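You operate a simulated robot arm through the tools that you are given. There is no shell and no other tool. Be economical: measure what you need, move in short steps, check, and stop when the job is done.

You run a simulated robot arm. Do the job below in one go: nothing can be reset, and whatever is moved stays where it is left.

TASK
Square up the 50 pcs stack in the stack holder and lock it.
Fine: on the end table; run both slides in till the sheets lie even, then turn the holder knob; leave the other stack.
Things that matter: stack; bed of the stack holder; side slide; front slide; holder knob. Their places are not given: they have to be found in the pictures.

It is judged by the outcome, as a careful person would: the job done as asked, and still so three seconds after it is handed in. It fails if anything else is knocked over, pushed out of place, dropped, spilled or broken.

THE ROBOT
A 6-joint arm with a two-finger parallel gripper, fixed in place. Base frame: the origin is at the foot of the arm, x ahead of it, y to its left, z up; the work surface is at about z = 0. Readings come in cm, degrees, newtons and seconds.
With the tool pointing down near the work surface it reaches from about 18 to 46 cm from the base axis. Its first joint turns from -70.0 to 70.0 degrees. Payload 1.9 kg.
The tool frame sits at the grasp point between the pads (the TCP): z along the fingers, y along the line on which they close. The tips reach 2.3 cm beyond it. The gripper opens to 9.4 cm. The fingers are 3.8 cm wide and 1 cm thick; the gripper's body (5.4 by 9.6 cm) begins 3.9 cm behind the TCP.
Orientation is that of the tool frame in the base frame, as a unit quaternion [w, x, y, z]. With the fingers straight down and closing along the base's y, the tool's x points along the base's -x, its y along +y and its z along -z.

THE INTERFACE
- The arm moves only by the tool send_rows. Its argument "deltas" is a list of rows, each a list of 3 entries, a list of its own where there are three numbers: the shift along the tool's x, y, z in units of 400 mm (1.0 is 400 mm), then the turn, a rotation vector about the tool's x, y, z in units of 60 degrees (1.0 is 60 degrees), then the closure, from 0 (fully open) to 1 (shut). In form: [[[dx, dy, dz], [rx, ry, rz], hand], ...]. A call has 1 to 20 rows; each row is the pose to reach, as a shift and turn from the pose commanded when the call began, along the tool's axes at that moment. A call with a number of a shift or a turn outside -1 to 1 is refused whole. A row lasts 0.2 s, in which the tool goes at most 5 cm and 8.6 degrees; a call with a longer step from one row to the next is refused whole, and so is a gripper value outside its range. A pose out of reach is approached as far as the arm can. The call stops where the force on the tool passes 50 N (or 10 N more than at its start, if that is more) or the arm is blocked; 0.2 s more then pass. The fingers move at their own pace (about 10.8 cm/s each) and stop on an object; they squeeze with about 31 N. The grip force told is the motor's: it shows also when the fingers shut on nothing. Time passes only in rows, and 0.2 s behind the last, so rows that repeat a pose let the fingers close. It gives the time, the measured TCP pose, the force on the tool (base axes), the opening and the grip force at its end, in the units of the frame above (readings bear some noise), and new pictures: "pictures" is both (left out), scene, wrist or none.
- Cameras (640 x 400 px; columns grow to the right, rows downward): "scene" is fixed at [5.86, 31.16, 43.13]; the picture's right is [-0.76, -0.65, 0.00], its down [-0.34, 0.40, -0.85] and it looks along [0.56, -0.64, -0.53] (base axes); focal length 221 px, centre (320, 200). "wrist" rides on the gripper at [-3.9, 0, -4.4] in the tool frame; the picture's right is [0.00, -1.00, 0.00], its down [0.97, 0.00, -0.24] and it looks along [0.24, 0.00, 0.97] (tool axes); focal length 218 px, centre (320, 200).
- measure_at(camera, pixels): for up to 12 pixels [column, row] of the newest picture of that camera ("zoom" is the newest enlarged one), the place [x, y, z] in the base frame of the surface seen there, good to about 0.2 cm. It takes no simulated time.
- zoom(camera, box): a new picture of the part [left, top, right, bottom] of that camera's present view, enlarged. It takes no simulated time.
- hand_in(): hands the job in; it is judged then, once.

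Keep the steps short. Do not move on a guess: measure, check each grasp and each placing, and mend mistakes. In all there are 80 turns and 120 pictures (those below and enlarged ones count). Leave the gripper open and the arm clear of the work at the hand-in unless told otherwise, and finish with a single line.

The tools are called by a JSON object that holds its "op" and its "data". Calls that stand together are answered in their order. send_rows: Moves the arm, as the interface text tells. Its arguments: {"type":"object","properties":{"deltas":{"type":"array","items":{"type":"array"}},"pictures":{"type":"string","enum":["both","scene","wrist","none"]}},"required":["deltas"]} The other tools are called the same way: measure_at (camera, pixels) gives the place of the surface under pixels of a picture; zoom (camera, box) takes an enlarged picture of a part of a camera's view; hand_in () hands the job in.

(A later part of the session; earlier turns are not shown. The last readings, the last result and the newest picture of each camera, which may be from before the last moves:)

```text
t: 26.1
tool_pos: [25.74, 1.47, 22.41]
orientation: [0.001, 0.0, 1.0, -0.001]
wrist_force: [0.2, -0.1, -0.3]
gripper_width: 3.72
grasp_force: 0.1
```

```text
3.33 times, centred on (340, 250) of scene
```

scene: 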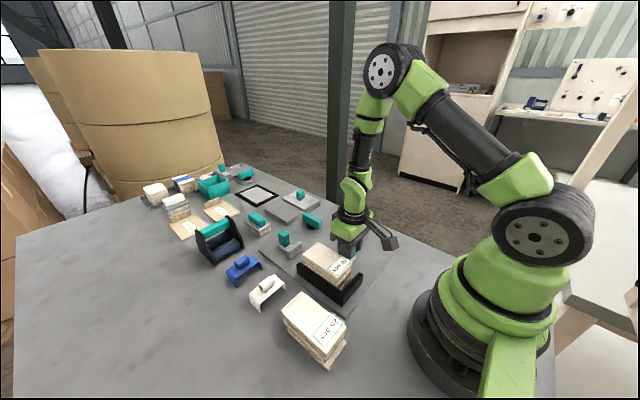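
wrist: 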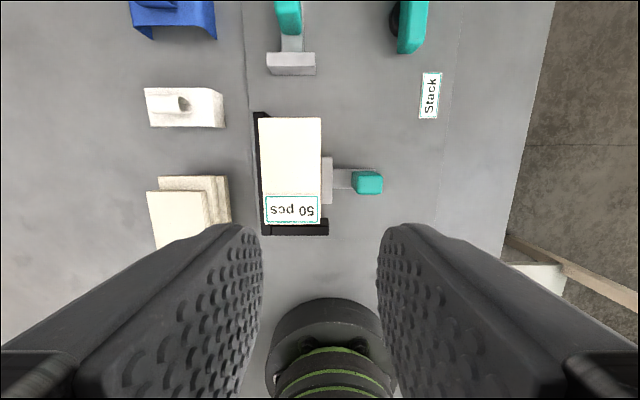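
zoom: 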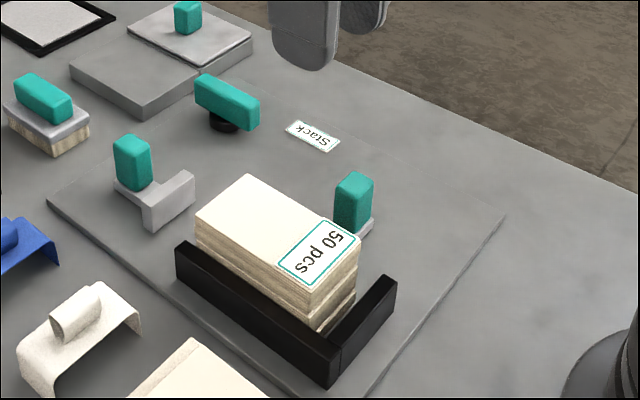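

The stack is flush along y. Next is the front slide, so I'll measure its grip.

{"op": "measure_at", "data": {"camera": "wrist", "pixels": [[278, 20], [290, 20], [299, 20], [288, 6], [288, 31], [291, 44], [291, 60], [291, 72], [290, 122], [290, 220], [322, 170], [308, 228]]}}

{"op": "measure_at", "data": {"camera": "zoom", "pixels": [[118, 140], [135, 142], [149, 142], [130, 165], [142, 165], [200, 225], [190, 190], [310, 295], [320, 325], [215, 242], [205, 228], [335, 305]]}}

```text
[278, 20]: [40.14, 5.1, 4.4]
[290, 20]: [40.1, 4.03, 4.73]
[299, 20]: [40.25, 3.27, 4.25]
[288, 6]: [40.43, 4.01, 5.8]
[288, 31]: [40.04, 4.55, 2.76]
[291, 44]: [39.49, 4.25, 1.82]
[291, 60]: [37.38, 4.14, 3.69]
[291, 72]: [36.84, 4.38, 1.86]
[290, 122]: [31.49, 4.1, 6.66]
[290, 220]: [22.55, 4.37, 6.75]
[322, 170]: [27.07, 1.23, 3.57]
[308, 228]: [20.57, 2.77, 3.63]
```

```text
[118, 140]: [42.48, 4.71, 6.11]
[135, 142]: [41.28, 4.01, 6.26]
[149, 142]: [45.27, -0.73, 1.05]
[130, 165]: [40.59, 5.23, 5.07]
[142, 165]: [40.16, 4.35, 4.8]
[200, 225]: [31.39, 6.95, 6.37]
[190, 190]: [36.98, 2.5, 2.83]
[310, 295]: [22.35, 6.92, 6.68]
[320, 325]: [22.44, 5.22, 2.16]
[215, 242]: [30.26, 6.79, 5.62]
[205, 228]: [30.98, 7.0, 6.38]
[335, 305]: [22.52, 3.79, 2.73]
```

The front grip is centred at about (41.3, 4.15). The stack spans x from 22.3 to 31.5 and must reach about 20.9 to 30.1. I'll hover above the front grip.

{"op": "send_rows", "data": {"deltas": [[[-0.09, 0.02, 0.02], [0, 0, 0], 0.596], [[-0.18, 0.04, 0.05], [0, 0, 0], 0.596], [[-0.27, 0.06, 0.1], [0, 0, 0], 0.596], [[-0.35, 0.067, 0.18], [0, 0, 0], 0.596], [[-0.383, 0.067, 0.25], [0, 0, 0], 0.596], [[-0.383, 0.067, 0.3], [0, 0, 0], 0.596], [[-0.383, 0.067, 0.3], [0, 0, 0], 0.596]], "pictures": "both"}}

{"op": "zoom", "data": {"camera": "scene", "box": [220, 160, 380, 300]}}

```text
t: 27.7
tool_pos: [41.42, 4.21, 9.89]
orientation: [0.001, 0.0, 1.0, 0.0]
wrist_force: [1.3, 0.1, 1.1]
gripper_width: 3.76
grasp_force: 0.1
```

scene: 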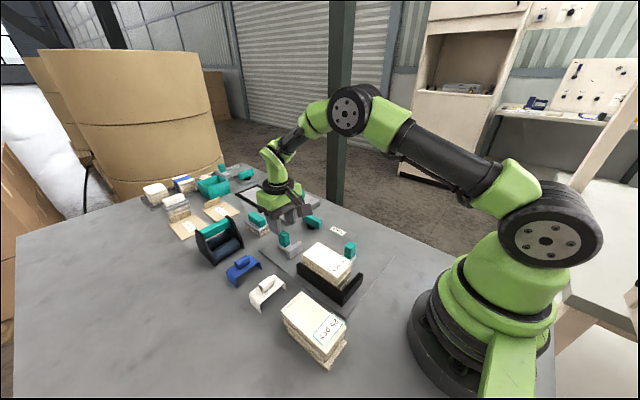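
wrist: 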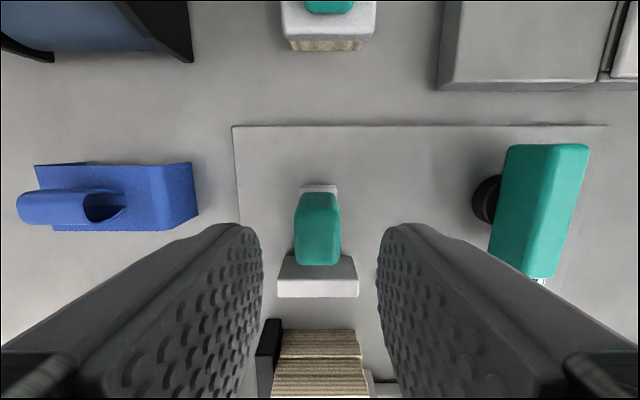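

```text
2.86 times, centred on (300, 230) of scene
```

zoom: 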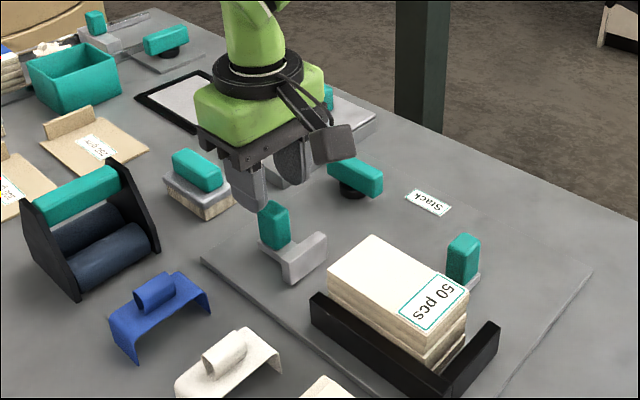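

The grip is centred between the fingers, at image column 317. I'll go down to z of about 5.1 and close.

{"op": "send_rows", "data": {"deltas": [[[0.002, 0, 0.03], [0, 0, 0], 0.596], [[0.002, 0, 0.06], [0, 0, 0], 0.596], [[0.002, 0, 0.09], [0, 0, 0], 0.596], [[0.002, 0, 0.12], [0, 0, 0], 0.596], [[0.002, 0, 0.12], [0, 0, 0], 0.596], [[0.002, 0, 0.12], [0, 0, 0], 0.7], [[0.002, 0, 0.12], [0, 0, 0], 0.78], [[0.002, 0, 0.12], [0, 0, 0], 0.9], [[0.002, 0, 0.12], [0, 0, 0], 0.9]], "pictures": "both"}}

{"op": "zoom", "data": {"camera": "scene", "box": [220, 160, 380, 300]}}

```text
t: 29.7
tool_pos: [41.36, 4.32, 5.24]
orientation: [0.001, 0.001, 1.0, 0.001]
wrist_force: [0.8, 5.3, -3.4]
gripper_width: 2.0
grasp_force: 44.7
```

scene: 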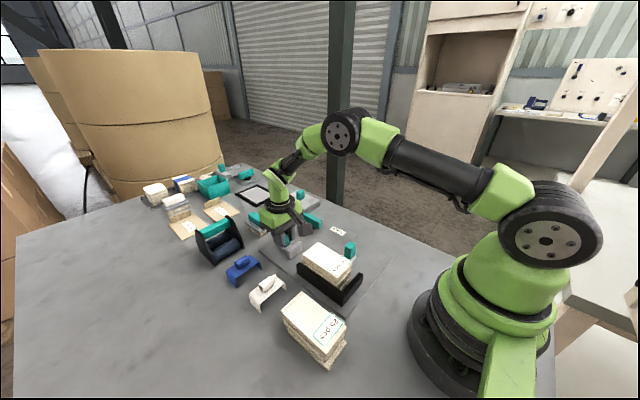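
wrist: 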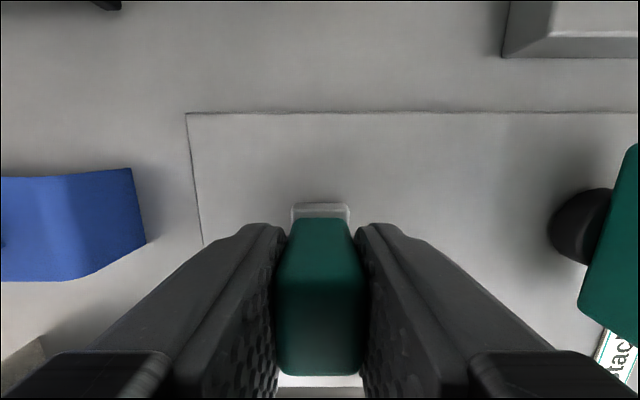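

```text
2.86 times, centred on (300, 230) of scene
```

zoom: 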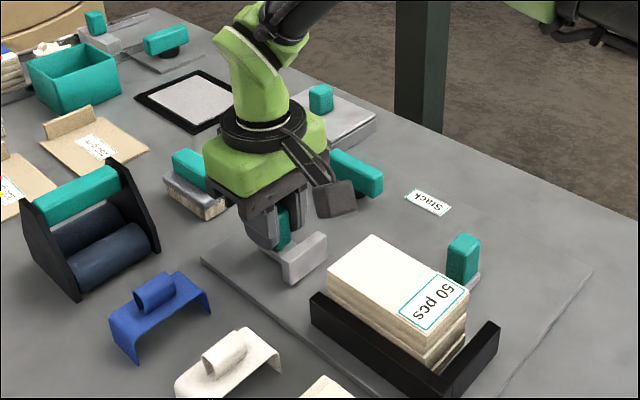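

Gripped at 2.0 cm. The dark box on the gripper might come near the stack as I push, so I'll measure it first.

{"op": "measure_at", "data": {"camera": "zoom", "pixels": [[335, 190], [335, 210], [322, 205], [350, 205], [240, 180], [300, 265]]}}

```text
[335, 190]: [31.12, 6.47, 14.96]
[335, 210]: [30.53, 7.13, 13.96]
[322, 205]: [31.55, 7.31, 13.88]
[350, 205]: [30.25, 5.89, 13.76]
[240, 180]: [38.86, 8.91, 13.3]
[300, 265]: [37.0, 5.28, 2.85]
```

The box is at z of about 13.5, well above the stack's 6.6. I'll push the front slide 4 cm along -x.

{"op": "send_rows", "data": {"deltas": [[[0.0125, 0, 0], [0, 0, 0], 0.9], [[0.025, 0, 0], [0, 0, 0], 0.9], [[0.0375, 0, 0], [0, 0, 0], 0.9], [[0.05, 0, 0], [0, 0, 0], 0.9], [[0.0625, 0, 0], [0, 0, 0], 0.9], [[0.075, 0, 0], [0, 0, 0], 0.9], [[0.0875, 0, 0], [0, 0, 0], 0.9], [[0.1, 0, 0], [0, 0, 0], 0.9], [[0.1, 0, 0], [0, 0, 0], 0.9]], "pictures": "scene"}}

{"op": "zoom", "data": {"camera": "scene", "box": [220, 160, 380, 300]}}

```text
t: 31.7
tool_pos: [37.27, 4.35, 5.3]
orientation: [0.0, 0.0, 1.0, 0.0]
wrist_force: [-0.4, 37.8, -22.9]
gripper_width: 1.99
grasp_force: 45.3
```

scene: 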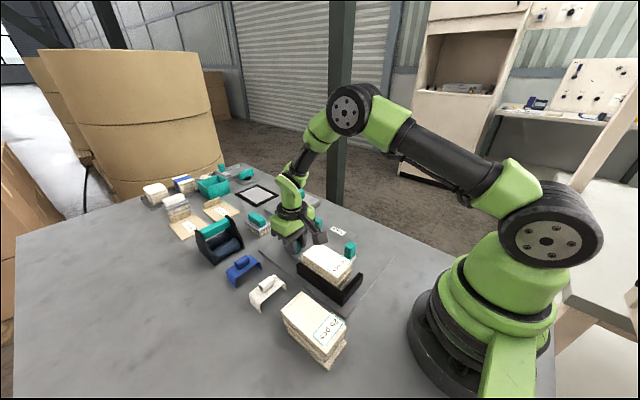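

```text
2.86 times, centred on (300, 230) of scene
```

zoom: 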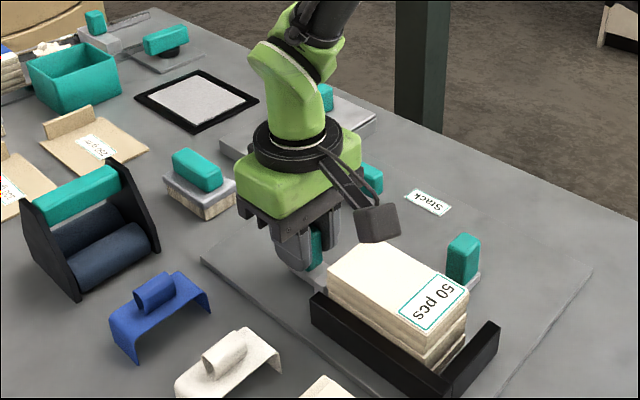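

Side loads are building up, +38 N in y and -23 N in z. I'll ease the command +0.25 in y and -0.1 in z before pushing on.

{"op": "send_rows", "data": {"deltas": [[[0, 0.004, 0.0015], [0, 0, 0], 0.9], [[0, 0.006, 0.0025], [0, 0, 0], 0.9], [[0, 0.006, 0.0025], [0, 0, 0], 0.9]], "pictures": "none"}}

{"op": "send_rows", "data": {"deltas": [[[0.01, 0, 0], [0, 0, 0], 0.9], [[0.02, 0, 0], [0, 0, 0], 0.9], [[0.03, 0, 0], [0, 0, 0], 0.9], [[0.0375, 0, 0], [0, 0, 0], 0.9], [[0.0375, 0, 0], [0, 0, 0], 0.9]], "pictures": "scene"}}

{"op": "zoom", "data": {"camera": "scene", "box": [220, 160, 380, 300]}}

```text
t: 32.5
tool_pos: [37.3, 4.3, 5.31]
orientation: [0.002, 0.001, 1.0, -0.001]
wrist_force: [-0.8, 2.9, 2.0]
gripper_width: 2.0
grasp_force: 44.9
```

```text
t: 33.8
tool_pos: [35.92, 4.22, 5.23]
orientation: [0.002, 0.001, 1.0, -0.001]
wrist_force: [-1.0, -3.0, 1.7]
gripper_width: 2.01
grasp_force: 45.0
stopped in row 5: the force on the tool passed its limit (the readings are from after the stop); the commanded pose is now the measured one
```

scene: 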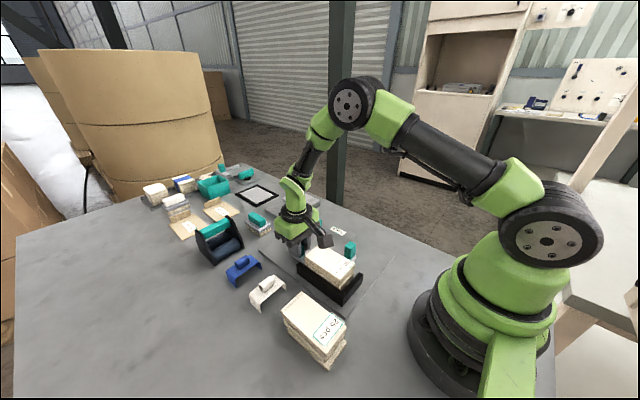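

```text
2.86 times, centred on (300, 230) of scene
```

zoom: 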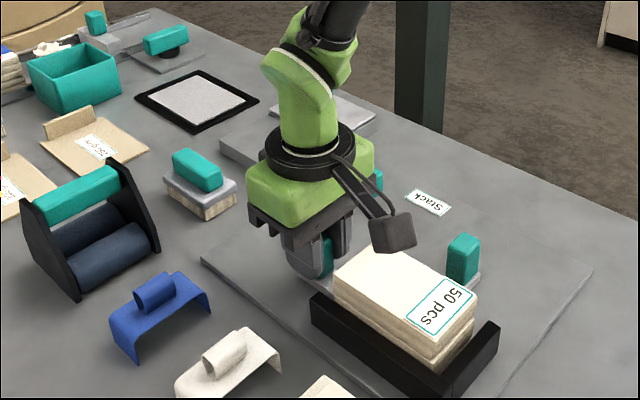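

The push stopped on force at x = 35.9. The stack has moved toward the short fence, but there is still a gap. I'll push again slowly.

{"op": "send_rows", "data": {"deltas": [[[0.004, 0, 0], [0, 0, 0], 0.9], [[0.008, 0, 0], [0, 0, 0], 0.9], [[0.012, 0, 0], [0, 0, 0], 0.9], [[0.016, 0, 0], [0, 0, 0], 0.9], [[0.016, 0, 0], [0, 0, 0], 0.9]], "pictures": "wrist"}}

{"op": "zoom", "data": {"camera": "scene", "box": [270, 190, 390, 310]}}

```text
t: 35.0
tool_pos: [35.37, 4.33, 5.19]
orientation: [0.003, 0.0, 1.0, -0.002]
wrist_force: [15.3, -11.3, -13.4]
gripper_width: 1.99
grasp_force: 44.5
```

wrist: 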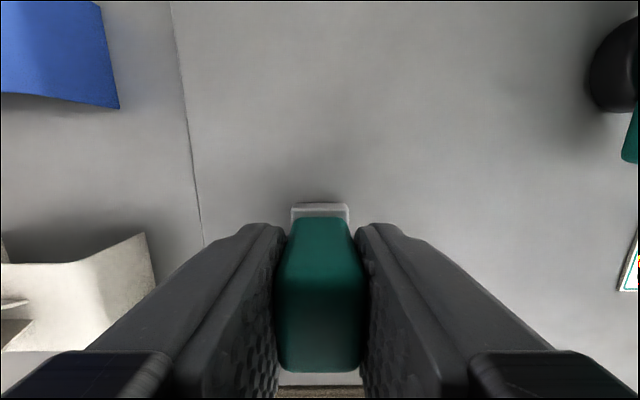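

```text
3.33 times, centred on (330, 250) of scene
```

zoom: 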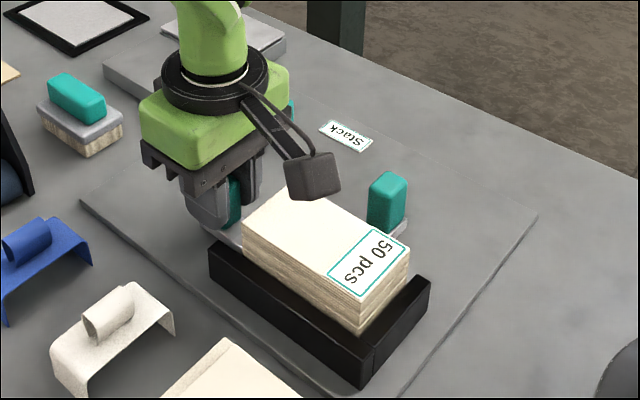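

The stack is moving and the layers look very even. I'll keep pushing until it seats against the short fence.

{"op": "send_rows", "data": {"deltas": [[[0.004, 0.001, 0.001], [0, 0, 0], 0.9], [[0.008, 0.001, 0.001], [0, 0, 0], 0.9], [[0.012, 0.001, 0.001], [0, 0, 0], 0.9], [[0.016, 0.001, 0.001], [0, 0, 0], 0.9], [[0.02, 0.001, 0.001], [0, 0, 0], 0.9], [[0.024, 0.001, 0.001], [0, 0, 0], 0.9], [[0.024, 0.001, 0.001], [0, 0, 0], 0.9]], "pictures": "none"}}

{"op": "zoom", "data": {"camera": "scene", "box": [270, 190, 390, 310]}}

```text
t: 36.2
tool_pos: [34.88, 4.29, 5.36]
orientation: [0.008, 0.0, 1.0, -0.001]
wrist_force: [5.9, -3.0, -0.9]
gripper_width: 1.98
grasp_force: 44.9
stopped in row 6: the force on the tool passed its limit (the readings are from after the stop); the commanded pose is now the measured one
```

```text
3.33 times, centred on (330, 250) of scene
```

zoom: 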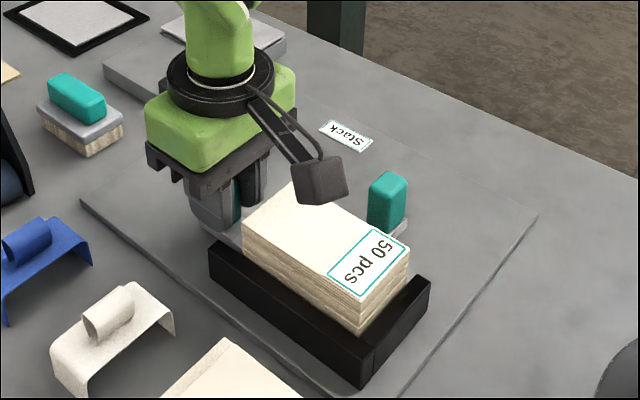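

The stack did not move in this last push, so it may be seated, with the grip slipping a little. I'll release, rise and inspect.

{"op": "send_rows", "data": {"deltas": [[[0, 0, 0], [0, 0, 0], 0.75], [[0, 0, 0], [0, 0, 0], 0.65], [[0, 0, 0], [0, 0, 0], 0.596], [[0, 0, -0.05], [0, 0, 0], 0.596], [[0, 0, -0.12], [0, 0, 0], 0.596], [[0.05, -0.02, -0.22], [0, 0, 0], 0.596], [[0.1, -0.05, -0.32], [0, 0, 0], 0.596], [[0.17, -0.07, -0.4], [0, 0, 0], 0.596], [[0.2, -0.07, -0.42], [0, 0, 0], 0.596], [[0.2, -0.07, -0.42], [0, 0, 0], 0.596]], "pictures": "wrist"}}

{"op": "zoom", "data": {"camera": "wrist", "box": [200, 0, 440, 260]}}

{"op": "zoom", "data": {"camera": "scene", "box": [280, 210, 380, 310]}}

```text
t: 38.4
tool_pos: [26.62, 1.89, 22.01]
orientation: [0.008, 0.0, 1.0, -0.001]
wrist_force: [-0.3, 0.0, -0.5]
gripper_width: 3.8
grasp_force: 0.1
```

wrist: 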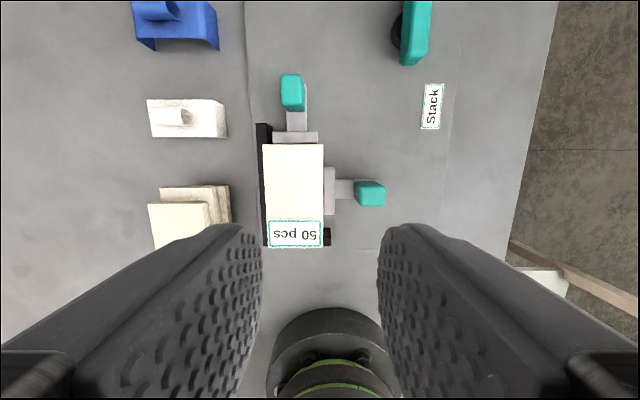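

```text
1.54 times, centred on (320, 130) of wrist
```

zoom: 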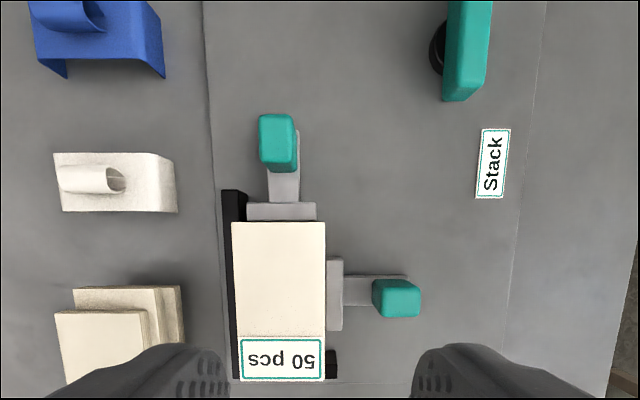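

```text
4.00 times, centred on (330, 260) of scene
```

zoom: 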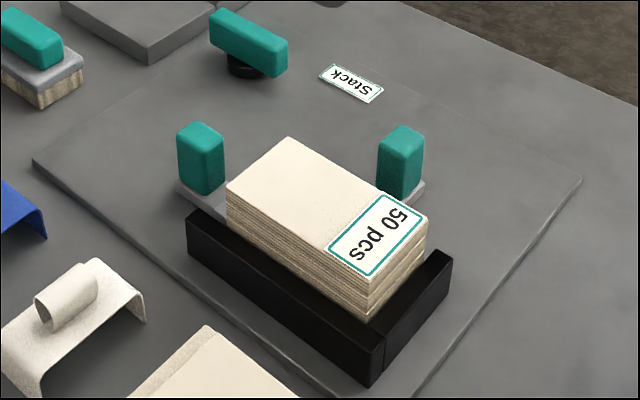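

The layers look even. I'll measure the fit against both fences and both plates.

{"op": "measure_at", "data": {"camera": "wrist", "pixels": [[300, 147], [300, 140], [300, 133], [266, 190], [262, 190], [321, 200], [327, 190], [333, 190], [327, 237], [327, 230], [295, 243], [292, 90]]}}

{"op": "measure_at", "data": {"camera": "zoom", "pixels": [[300, 265], [360, 300], [375, 300], [420, 250], [425, 265], [400, 285], [410, 290], [230, 195], [232, 215], [300, 282], [375, 318], [340, 318]]}}

```text
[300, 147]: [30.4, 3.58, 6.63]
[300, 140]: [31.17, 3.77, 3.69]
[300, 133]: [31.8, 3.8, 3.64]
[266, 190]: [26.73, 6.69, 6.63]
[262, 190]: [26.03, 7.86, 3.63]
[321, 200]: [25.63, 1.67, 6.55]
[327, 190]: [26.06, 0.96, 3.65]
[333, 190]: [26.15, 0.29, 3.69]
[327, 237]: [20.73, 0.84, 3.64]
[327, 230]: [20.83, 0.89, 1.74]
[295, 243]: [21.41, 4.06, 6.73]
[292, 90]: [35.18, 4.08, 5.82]
```

```text
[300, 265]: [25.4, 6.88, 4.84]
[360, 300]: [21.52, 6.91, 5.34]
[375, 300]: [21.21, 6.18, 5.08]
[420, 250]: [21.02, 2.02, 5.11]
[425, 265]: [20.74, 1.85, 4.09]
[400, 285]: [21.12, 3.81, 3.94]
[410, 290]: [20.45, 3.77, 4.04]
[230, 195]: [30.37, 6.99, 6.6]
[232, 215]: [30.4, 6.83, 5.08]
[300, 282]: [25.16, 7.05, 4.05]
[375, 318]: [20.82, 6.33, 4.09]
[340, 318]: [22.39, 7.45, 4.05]
```

The fit is within measuring error. I'll look closer for small gaps.

{"op": "zoom", "data": {"camera": "wrist", "box": [250, 120, 350, 250]}}

{"op": "zoom", "data": {"camera": "scene", "box": [320, 255, 400, 305]}}

```text
3.08 times, centred on (300, 185) of wrist
```

zoom: 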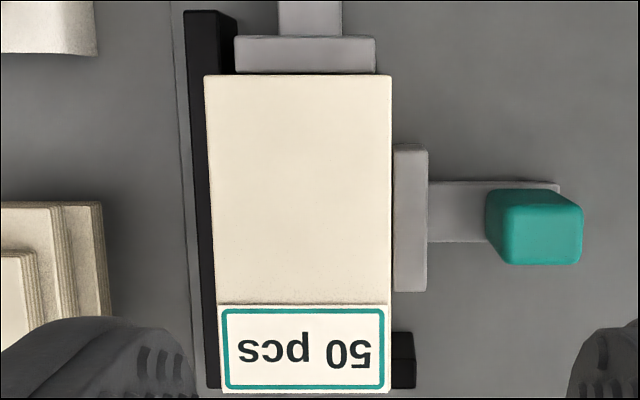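

```text
8.00 times, centred on (360, 280) of scene
```

zoom: 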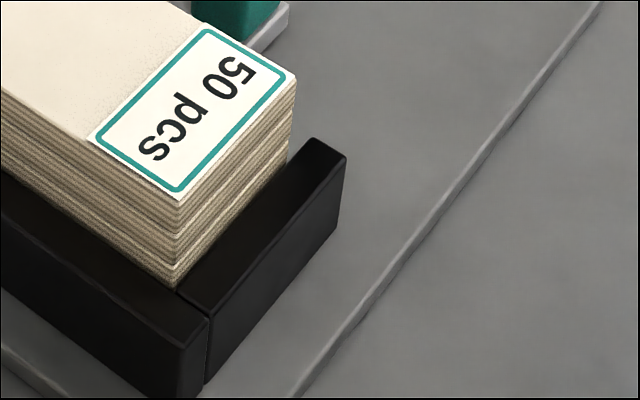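

It looks snug, with only hairline steps left. To be sure, I'll give each slide a final firm press with closed fingers from behind, starting with the side slide. I'll also correct a 1° tilt.

{"op": "send_rows", "data": {"deltas": [[[0.005, -0.07, 0.03], [0, 0.0153, 0], 0.8], [[0.01, -0.14, 0.08], [0, 0.0153, 0], 1.0], [[0.014, -0.205, 0.15], [0, 0.0153, 0], 1.0], [[0.014, -0.208, 0.25], [0, 0.0153, 0], 1.0], [[0.014, -0.208, 0.32], [0, 0.0153, 0], 1.0], [[0.014, -0.208, 0.32], [0, 0.0153, 0], 1.0]], "pictures": "both"}}

{"op": "zoom", "data": {"camera": "scene", "box": [290, 190, 410, 290]}}

```text
t: 39.8
tool_pos: [26.17, -6.78, 9.43]
orientation: [-0.001, 0.0, 1.0, -0.001]
wrist_force: [0.6, -0.1, -0.1]
gripper_width: 0.0
grasp_force: 31.1
```

scene: 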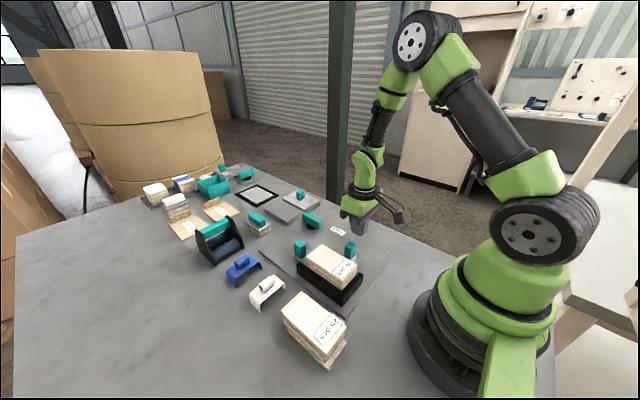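
wrist: 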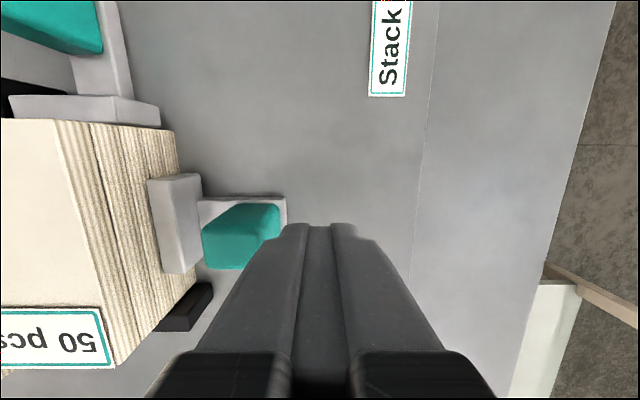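

```text
4.00 times, centred on (350, 240) of scene
```

zoom: 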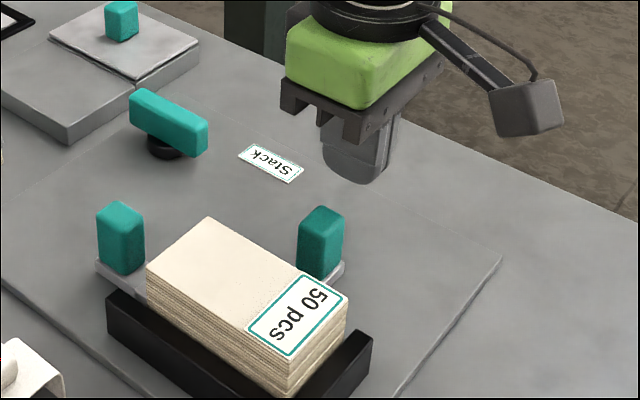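

The fingers are behind the grip and clear of it. I'll go down to z of about 5, then press +y gently until it stops.

{"op": "send_rows", "data": {"deltas": [[[0, 0, 0.05], [0, 0, 0], 1.0], [[0, 0, 0.11], [0, 0, 0], 1.0], [[0, 0, 0.11], [0, 0, 0], 1.0], [[0, 0.01, 0.11], [0, 0, 0], 1.0], [[0, 0.02, 0.11], [0, 0, 0], 1.0], [[0, 0.025, 0.11], [0, 0, 0], 1.0], [[0, 0.03, 0.11], [0, 0, 0], 1.0], [[0, 0.034, 0.11], [0, 0, 0], 1.0], [[0, 0.038, 0.11], [0, 0, 0], 1.0], [[0, 0.042, 0.11], [0, 0, 0], 1.0], [[0, 0.046, 0.11], [0, 0, 0], 1.0]], "pictures": "both"}}

{"op": "zoom", "data": {"camera": "scene", "box": [290, 190, 410, 290]}}

```text
t: 41.4
tool_pos: [26.22, -5.93, 4.91]
orientation: [0.001, 0.002, 1.0, -0.002]
wrist_force: [-2.1, -15.2, 1.9]
gripper_width: 0.01
grasp_force: 31.6
stopped in row 8: the force on the tool passed its limit (the readings are from after the stop); the commanded pose is now the measured one
```

scene: 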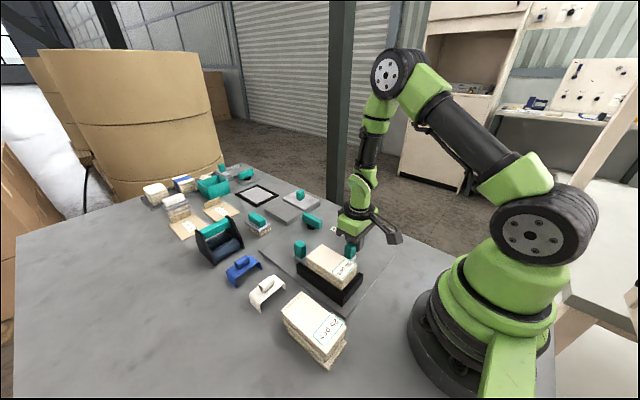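
wrist: 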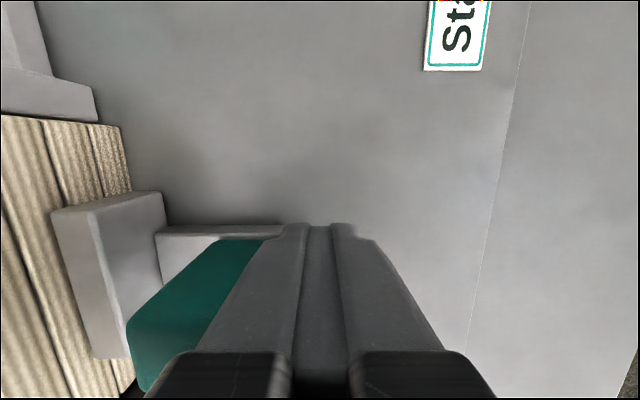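

```text
4.00 times, centred on (350, 240) of scene
```

zoom: 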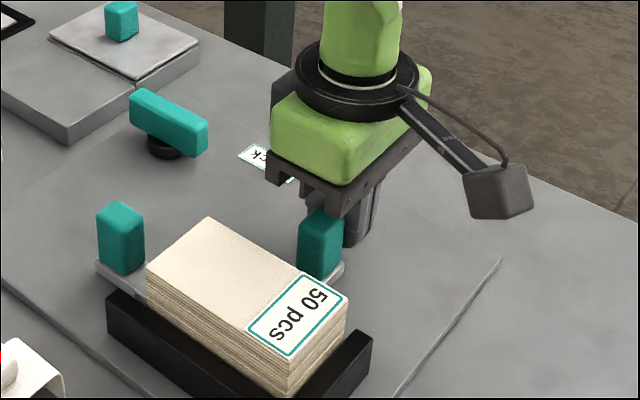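

It didn't move, so the side slide is fully in. I'll back off, rise, and go behind the front grip.

{"op": "send_rows", "data": {"deltas": [[[0, -0.012, 0], [0, 0, 0], 1.0], [[0, -0.012, -0.08], [0, 0, 0], 1.0], [[0, -0.012, -0.18], [0, 0, 0], 1.0], [[-0.09, 0.05, -0.18], [0, 0, 0], 1.0], [[-0.17, 0.12, -0.18], [0, 0, 0], 1.0], [[-0.25, 0.18, -0.18], [0, 0, 0], 1.0], [[-0.31, 0.25, -0.18], [0, 0, 0], 1.0], [[-0.312, 0.252, -0.12], [0, 0, 0], 1.0], [[-0.312, 0.252, -0.12], [0, 0, 0], 1.0]], "pictures": "both"}}

{"op": "zoom", "data": {"camera": "scene", "box": [250, 190, 370, 290]}}

```text
t: 43.4
tool_pos: [38.78, 3.97, 9.65]
orientation: [0.0, 0.001, 1.0, -0.001]
wrist_force: [-0.6, 0.2, 0.3]
gripper_width: 0.0
grasp_force: 31.5
```

scene: 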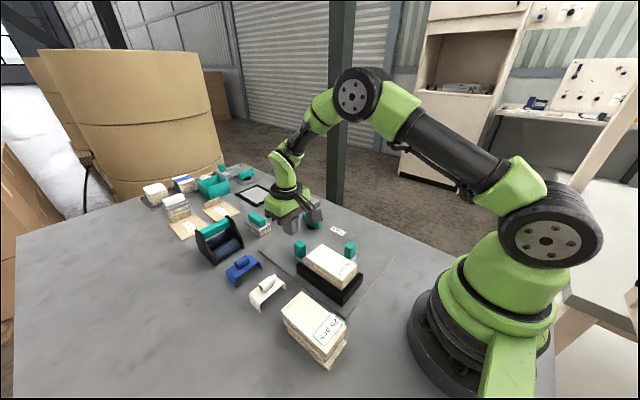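
wrist: 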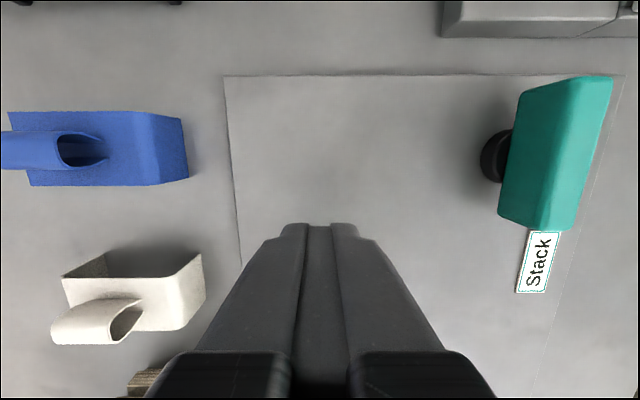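

```text
4.00 times, centred on (310, 240) of scene
```

zoom: 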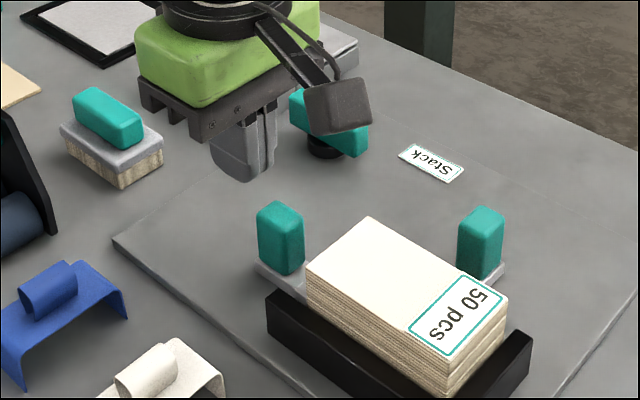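

The fingers are behind the front grip. I'll go down and press along -x until it stops.

{"op": "send_rows", "data": {"deltas": [[[0, 0.003, 0.05], [0, 0, 0], 1.0], [[0, 0.003, 0.115], [0, 0, 0], 1.0], [[0, 0.003, 0.115], [0, 0, 0], 1.0], [[0.006, 0.003, 0.115], [0, 0, 0], 1.0], [[0.012, 0.003, 0.115], [0, 0, 0], 1.0], [[0.018, 0.003, 0.115], [0, 0, 0], 1.0], [[0.022, 0.003, 0.115], [0, 0, 0], 1.0], [[0.026, 0.003, 0.115], [0, 0, 0], 1.0], [[0.03, 0.003, 0.115], [0, 0, 0], 1.0], [[0.034, 0.003, 0.115], [0, 0, 0], 1.0], [[0.038, 0.003, 0.115], [0, 0, 0], 1.0]], "pictures": "scene"}}

{"op": "zoom", "data": {"camera": "scene", "box": [270, 210, 370, 310]}}

```text
t: 44.0
tool_pos: [39.02, 4.06, 6.24]
orientation: [0.011, 0.002, 1.0, 0.0]
wrist_force: [0.5, -1.7, 7.3]
gripper_width: 0.02
grasp_force: 30.5
stopped in row 3: the force on the tool passed its limit (the readings are from after the stop); the commanded pose is now the measured one
```

scene: 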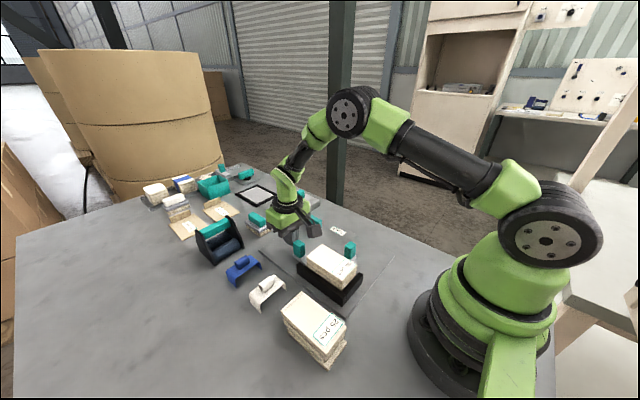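

```text
4.00 times, centred on (320, 260) of scene
```

zoom: 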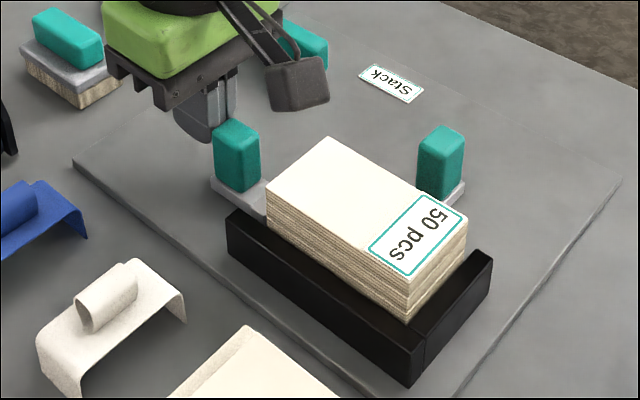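

It stopped early at z = 6.2, so something touched. I'll look closer and measure around the tips.

{"op": "zoom", "data": {"camera": "scene", "box": [265, 190, 335, 260]}}

```text
5.71 times, centred on (300, 225) of scene
```

zoom: 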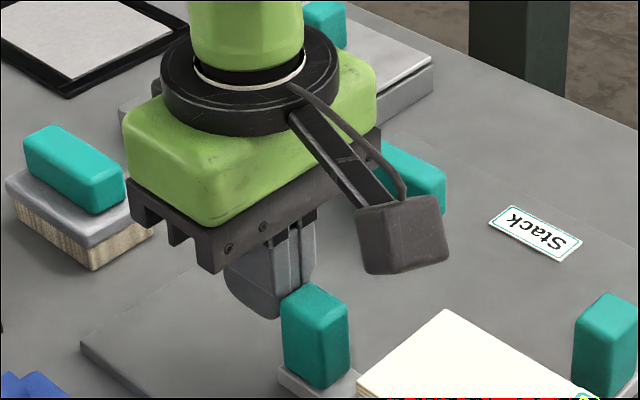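

{"op": "measure_at", "data": {"camera": "zoom", "pixels": [[285, 310], [305, 295], [340, 310], [325, 335], [270, 300], [240, 280], [300, 260], [312, 380], [290, 375], [145, 225], [110, 190], [80, 150]]}}

```text
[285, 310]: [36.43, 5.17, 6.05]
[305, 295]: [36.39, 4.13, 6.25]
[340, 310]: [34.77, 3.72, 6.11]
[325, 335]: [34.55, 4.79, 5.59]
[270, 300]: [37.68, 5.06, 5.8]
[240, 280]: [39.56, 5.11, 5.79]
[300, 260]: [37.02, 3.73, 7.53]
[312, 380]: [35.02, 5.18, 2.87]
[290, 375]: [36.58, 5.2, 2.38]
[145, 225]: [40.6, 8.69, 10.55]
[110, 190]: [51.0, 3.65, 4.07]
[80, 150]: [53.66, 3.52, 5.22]
```

The grip's back face is at x ≈ 36.7 and the finger front is at about 37, so they touched on the way down. I'll lift a little, move 1.2 cm further back, correct the tilt, and go down.

{"op": "send_rows", "data": {"deltas": [[[-0.005, 0, -0.02], [0, 0.01, 0], 1.0], [[-0.02, 0, -0.03], [0, 0.021, 0], 1.0], [[-0.03, 0, -0.03], [0, 0.021, 0], 1.0], [[-0.03, 0, 0.0], [0, 0.021, 0], 1.0], [[-0.03, 0, 0.03], [0, 0.021, 0], 1.0], [[-0.03, 0, 0.03], [0, 0.021, 0], 1.0]], "pictures": "scene"}}

{"op": "zoom", "data": {"camera": "scene", "box": [255, 190, 345, 280]}}

```text
t: 45.4
tool_pos: [40.2, 3.88, 4.96]
orientation: [0.0, 0.001, 1.0, 0.0]
wrist_force: [0.5, 0.1, -0.2]
gripper_width: 0.01
grasp_force: 30.4
```

scene: 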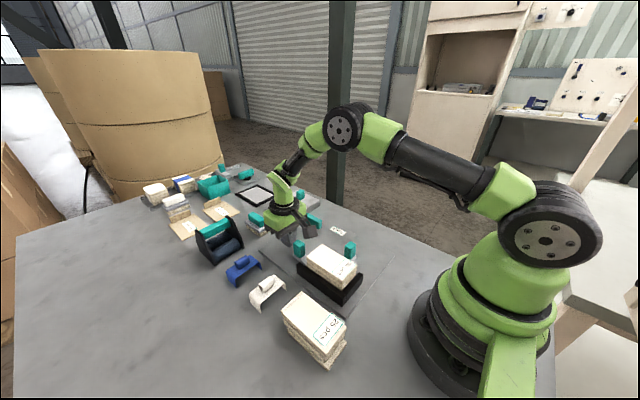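

```text
4.44 times, centred on (300, 235) of scene
```

zoom: 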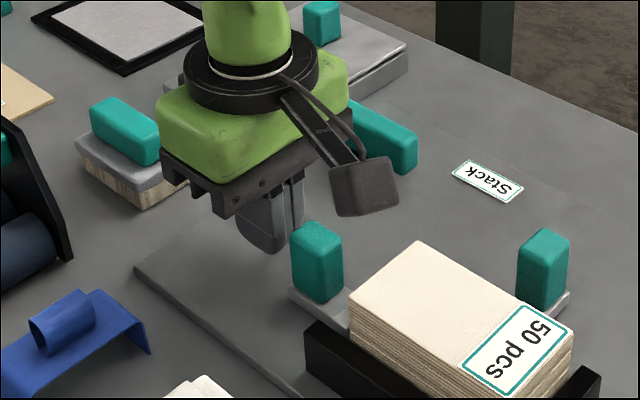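

The fingers are clear now. I'll press along -x: about 1.5 cm to contact, then small steps.

{"op": "send_rows", "data": {"deltas": [[[0.01, 0.003, 0], [0, 0, 0], 1.0], [[0.02, 0.003, 0], [0, 0, 0], 1.0], [[0.028, 0.003, 0], [0, 0, 0], 1.0], [[0.034, 0.003, 0], [0, 0, 0], 1.0], [[0.038, 0.003, 0], [0, 0, 0], 1.0], [[0.042, 0.003, 0], [0, 0, 0], 1.0], [[0.046, 0.003, 0], [0, 0, 0], 1.0], [[0.05, 0.003, 0], [0, 0, 0], 1.0], [[0.054, 0.003, 0], [0, 0, 0], 1.0], [[0.058, 0.003, 0], [0, 0, 0], 1.0]], "pictures": "none"}}

{"op": "zoom", "data": {"camera": "scene", "box": [270, 210, 370, 310]}}

```text
t: 47.1
tool_pos: [38.86, 4.25, 5.17]
orientation: [0.005, -0.001, 1.0, 0.0]
wrist_force: [5.2, -0.8, -3.0]
gripper_width: 0.0
grasp_force: 31.4
stopped in row 8: the force on the tool passed its limit (the readings are from after the stop); the commanded pose is now the measured one
```

```text
4.00 times, centred on (320, 260) of scene
```

zoom: 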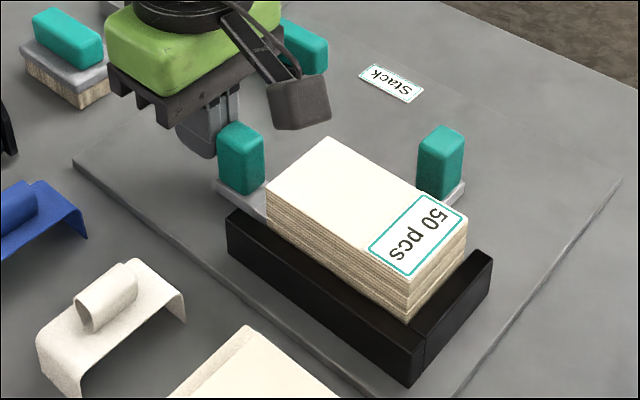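

The front slide is fully in. I'll back off, rise, and look at the knob from above.

{"op": "send_rows", "data": {"deltas": [[[-0.02, 0, 0], [0, 0.005, 0], 0.9], [[-0.02, 0, -0.08], [0, 0.01, 0], 0.7], [[-0.02, 0, -0.17], [0, 0.01, 0], 0.5], [[0, -0.08, -0.25], [0, 0.01, 0], 0.4], [[0, -0.17, -0.3], [0, 0.01, 0], 0.3], [[0, -0.25, -0.3], [0, 0.01, 0], 0.3], [[0, -0.27, -0.3], [0, 0.01, 0], 0.3], [[0, -0.27, -0.3], [0, 0.01, 0], 0.3]], "pictures": "wrist"}}

{"op": "zoom", "data": {"camera": "wrist", "box": [220, 60, 420, 260]}}

{"op": "zoom", "data": {"camera": "scene", "box": [280, 190, 380, 280]}}

```text
t: 48.9
tool_pos: [38.5, -6.54, 16.85]
orientation: [0.0, -0.001, 1.0, 0.0]
wrist_force: [0.8, 0.1, -0.3]
gripper_width: 6.6
grasp_force: 0.0
```

wrist: 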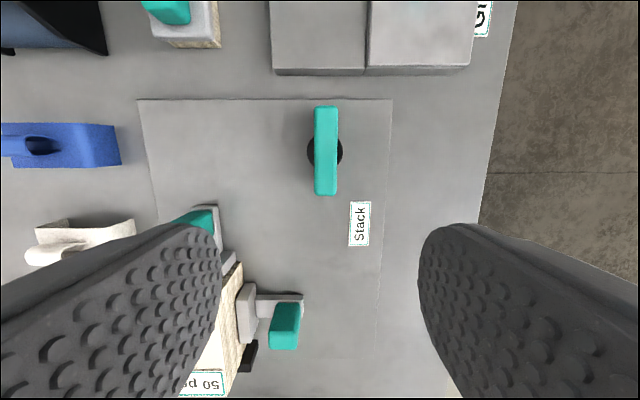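

```text
2.00 times, centred on (320, 160) of wrist
```

zoom: 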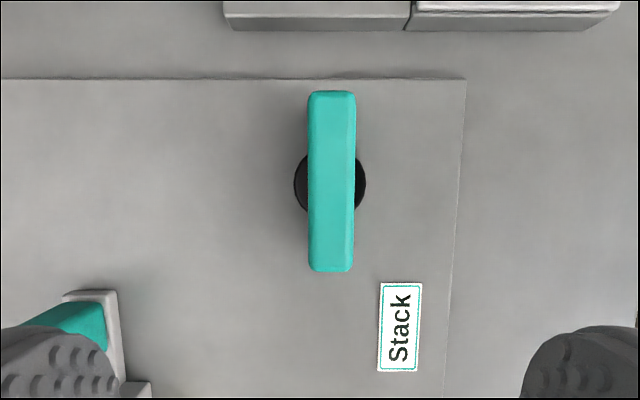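

```text
4.44 times, centred on (330, 235) of scene
```

zoom: 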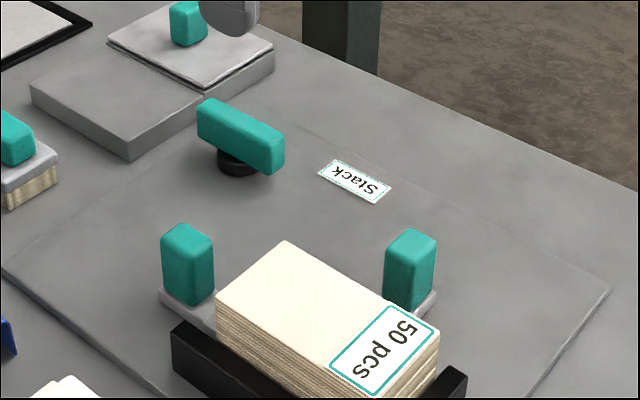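

{"op": "measure_at", "data": {"camera": "wrist", "pixels": [[326, 108], [326, 150], [326, 193], [315, 150], [336, 150], [310, 152], [341, 152], [325, 120], [325, 180], [335, 73], [200, 215], [160, 120]]}}

{"op": "measure_at", "data": {"camera": "zoom", "pixels": [[210, 105], [275, 140], [235, 140], [260, 160], [205, 125], [240, 165], [245, 120], [280, 155]]}}

```text
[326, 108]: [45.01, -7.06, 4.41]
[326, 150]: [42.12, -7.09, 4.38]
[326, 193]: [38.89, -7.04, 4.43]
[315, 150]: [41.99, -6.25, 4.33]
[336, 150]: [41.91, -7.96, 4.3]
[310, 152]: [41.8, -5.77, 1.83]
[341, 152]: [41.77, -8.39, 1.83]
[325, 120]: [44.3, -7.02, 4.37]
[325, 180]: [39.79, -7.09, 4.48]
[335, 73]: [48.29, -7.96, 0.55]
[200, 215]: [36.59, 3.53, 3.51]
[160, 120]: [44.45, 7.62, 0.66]
```

```text
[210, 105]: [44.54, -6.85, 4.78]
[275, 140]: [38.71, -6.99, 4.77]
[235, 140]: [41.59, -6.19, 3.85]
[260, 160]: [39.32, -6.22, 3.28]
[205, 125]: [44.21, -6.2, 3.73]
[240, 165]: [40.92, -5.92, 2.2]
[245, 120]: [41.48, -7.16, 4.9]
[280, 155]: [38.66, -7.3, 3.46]
```

The knob bar is centred at (41.95, -7.07), lies along x, is 1.7 cm wide and has its top at z = 4.4. I'll go above it with a 3.7 cm opening.

{"op": "send_rows", "data": {"deltas": [[[-0.04, -0.006, 0.05], [0, 0, 0], 0.6], [[-0.086, -0.0133, 0.12], [0, 0, 0], 0.6], [[-0.086, -0.0133, 0.196], [0, 0, 0], 0.6], [[-0.086, -0.0133, 0.196], [0, 0, 0], 0.6]], "pictures": "wrist"}}

{"op": "zoom", "data": {"camera": "scene", "box": [250, 170, 370, 280]}}

```text
t: 49.9
tool_pos: [42.02, -6.89, 9.26]
orientation: [0.0, -0.001, 1.0, 0.001]
wrist_force: [0.0, -0.7, 0.9]
gripper_width: 3.79
grasp_force: 0.1
```

wrist: 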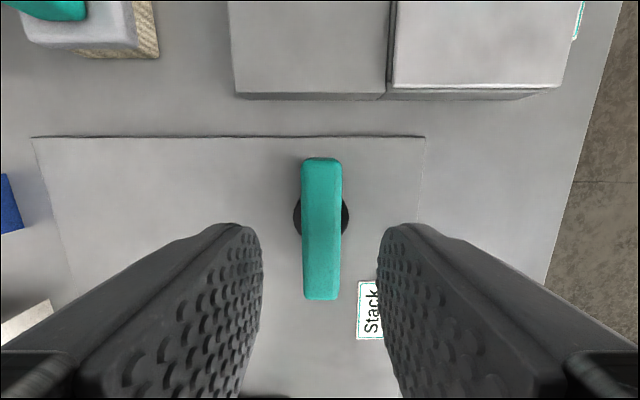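

```text
3.64 times, centred on (310, 225) of scene
```

zoom: 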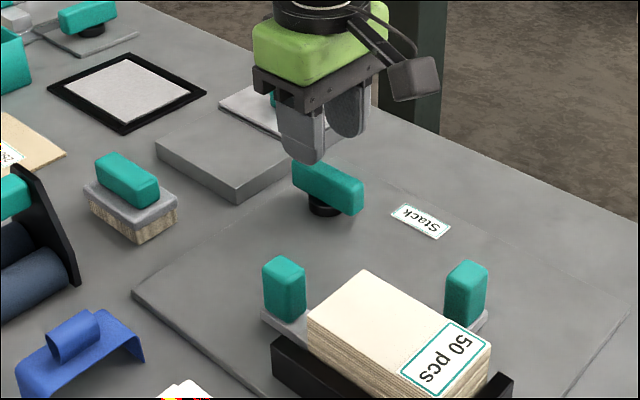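

The bar sits between the fingers. I'll go down to TCP z of about 4.4 and close.

{"op": "send_rows", "data": {"deltas": [[[0, -0.003, 0.03], [0, 0, 0], 0.6], [[0, -0.003, 0.06], [0, 0, 0], 0.6], [[0, -0.003, 0.09], [0, 0, 0], 0.6], [[0, -0.003, 0.118], [0, 0, 0], 0.6], [[0, -0.003, 0.118], [0, 0, 0], 0.6], [[0, -0.003, 0.118], [0, 0, 0], 0.7], [[0, -0.003, 0.118], [0, 0, 0], 0.8], [[0, -0.003, 0.118], [0, 0, 0], 0.9], [[0, -0.003, 0.118], [0, 0, 0], 0.95]], "pictures": "wrist"}}

{"op": "zoom", "data": {"camera": "scene", "box": [250, 170, 370, 280]}}

```text
t: 51.9
tool_pos: [41.9, -6.99, 4.47]
orientation: [-0.001, -0.001, 1.0, 0.002]
wrist_force: [4.1, 30.4, -2.4]
gripper_width: 1.79
grasp_force: 45.0
```

wrist: 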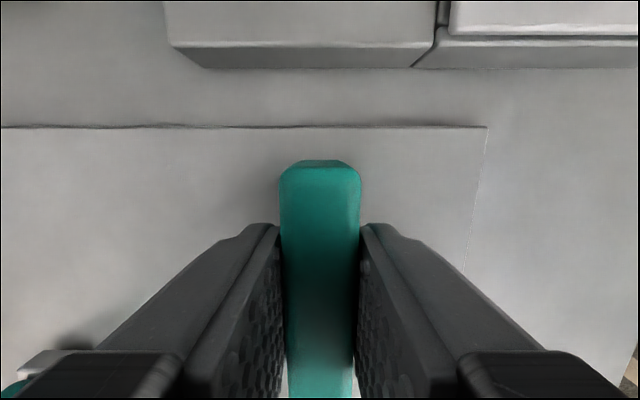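

```text
3.64 times, centred on (310, 225) of scene
```

zoom: 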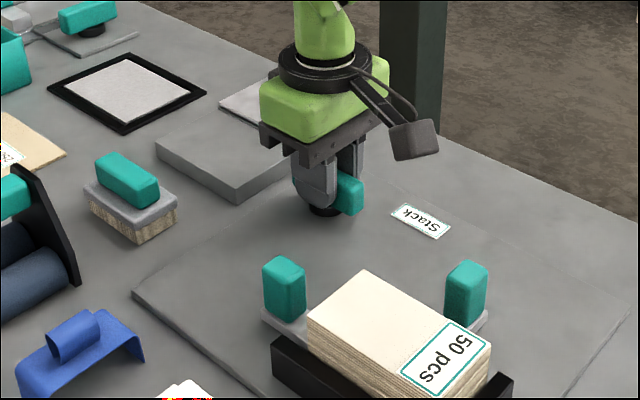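

Gripped at 1.79 cm, with a 30 N side load that I'll relieve by shifting +y 0.2. Then I'll try a first clockwise turn of about 24°.

{"op": "send_rows", "data": {"deltas": [[[0, 0.005, 0], [0, 0, 0], 0.95], [[0, 0.005, 0], [0, 0, 0.1], 0.95], [[0, 0.005, 0], [0, 0, 0.2], 0.95], [[0, 0.005, 0], [0, 0, 0.3], 0.95], [[0, 0.005, 0], [0, 0, 0.4], 0.95], [[0, 0.005, 0], [0, 0, 0.4], 0.95]], "pictures": "wrist"}}

{"op": "zoom", "data": {"camera": "scene", "box": [250, 170, 370, 280]}}

```text
t: 53.3
tool_pos: [41.87, -7.08, 4.58]
orientation: [-0.001, 0.203, 0.979, 0.0]
wrist_force: [-14.2, 29.3, -4.2]
gripper_width: 3.58
grasp_force: 44.9
```

wrist: 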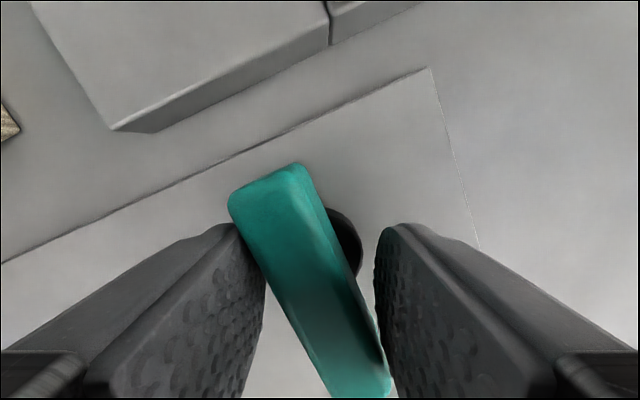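

```text
3.64 times, centred on (310, 225) of scene
```

zoom: 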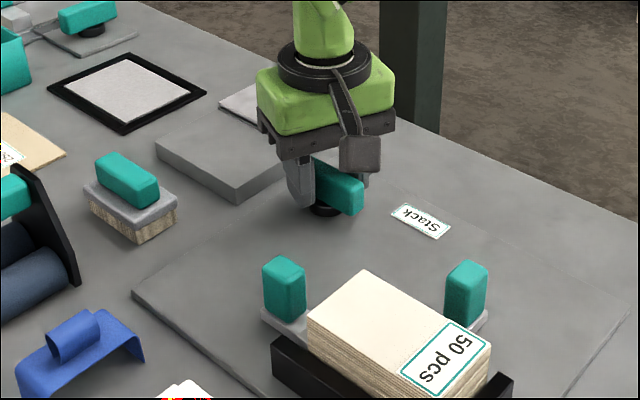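

The knob did not turn clockwise. The bar stayed put and the fingers slid around it, so that direction is its stop. I'll turn back to align, re-grip, and try counter-clockwise.

{"op": "send_rows", "data": {"deltas": [[[0, 0, 0], [0, 0, 0], 0.6], [[0, 0, 0], [0, 0, -0.1], 0.6], [[0, 0, 0], [0, 0, -0.2], 0.6], [[0, 0, 0], [0, 0, -0.3], 0.6], [[0, 0, 0], [0, 0, -0.395], 0.6], [[0, 0, 0], [0, 0, -0.395], 0.75], [[0, 0, 0], [0, 0, -0.395], 0.85], [[0, 0, 0], [0, 0, -0.395], 0.95], [[0, 0, 0], [0, 0, -0.395], 0.95]], "pictures": "wrist"}}

```text
t: 55.3
tool_pos: [41.98, -6.88, 4.53]
orientation: [0.0, 0.002, 1.0, 0.0]
wrist_force: [-0.1, 17.6, 2.6]
gripper_width: 1.78
grasp_force: 45.1
```

wrist: 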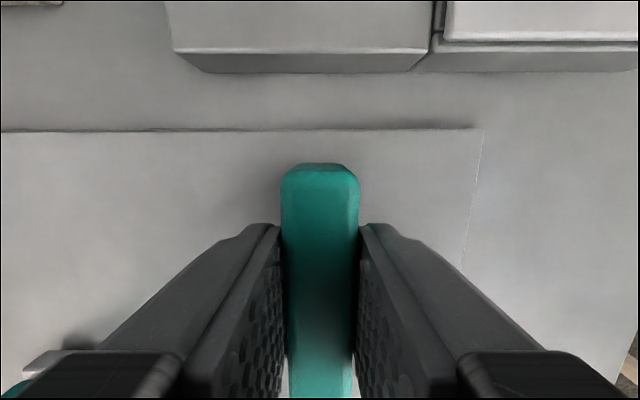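

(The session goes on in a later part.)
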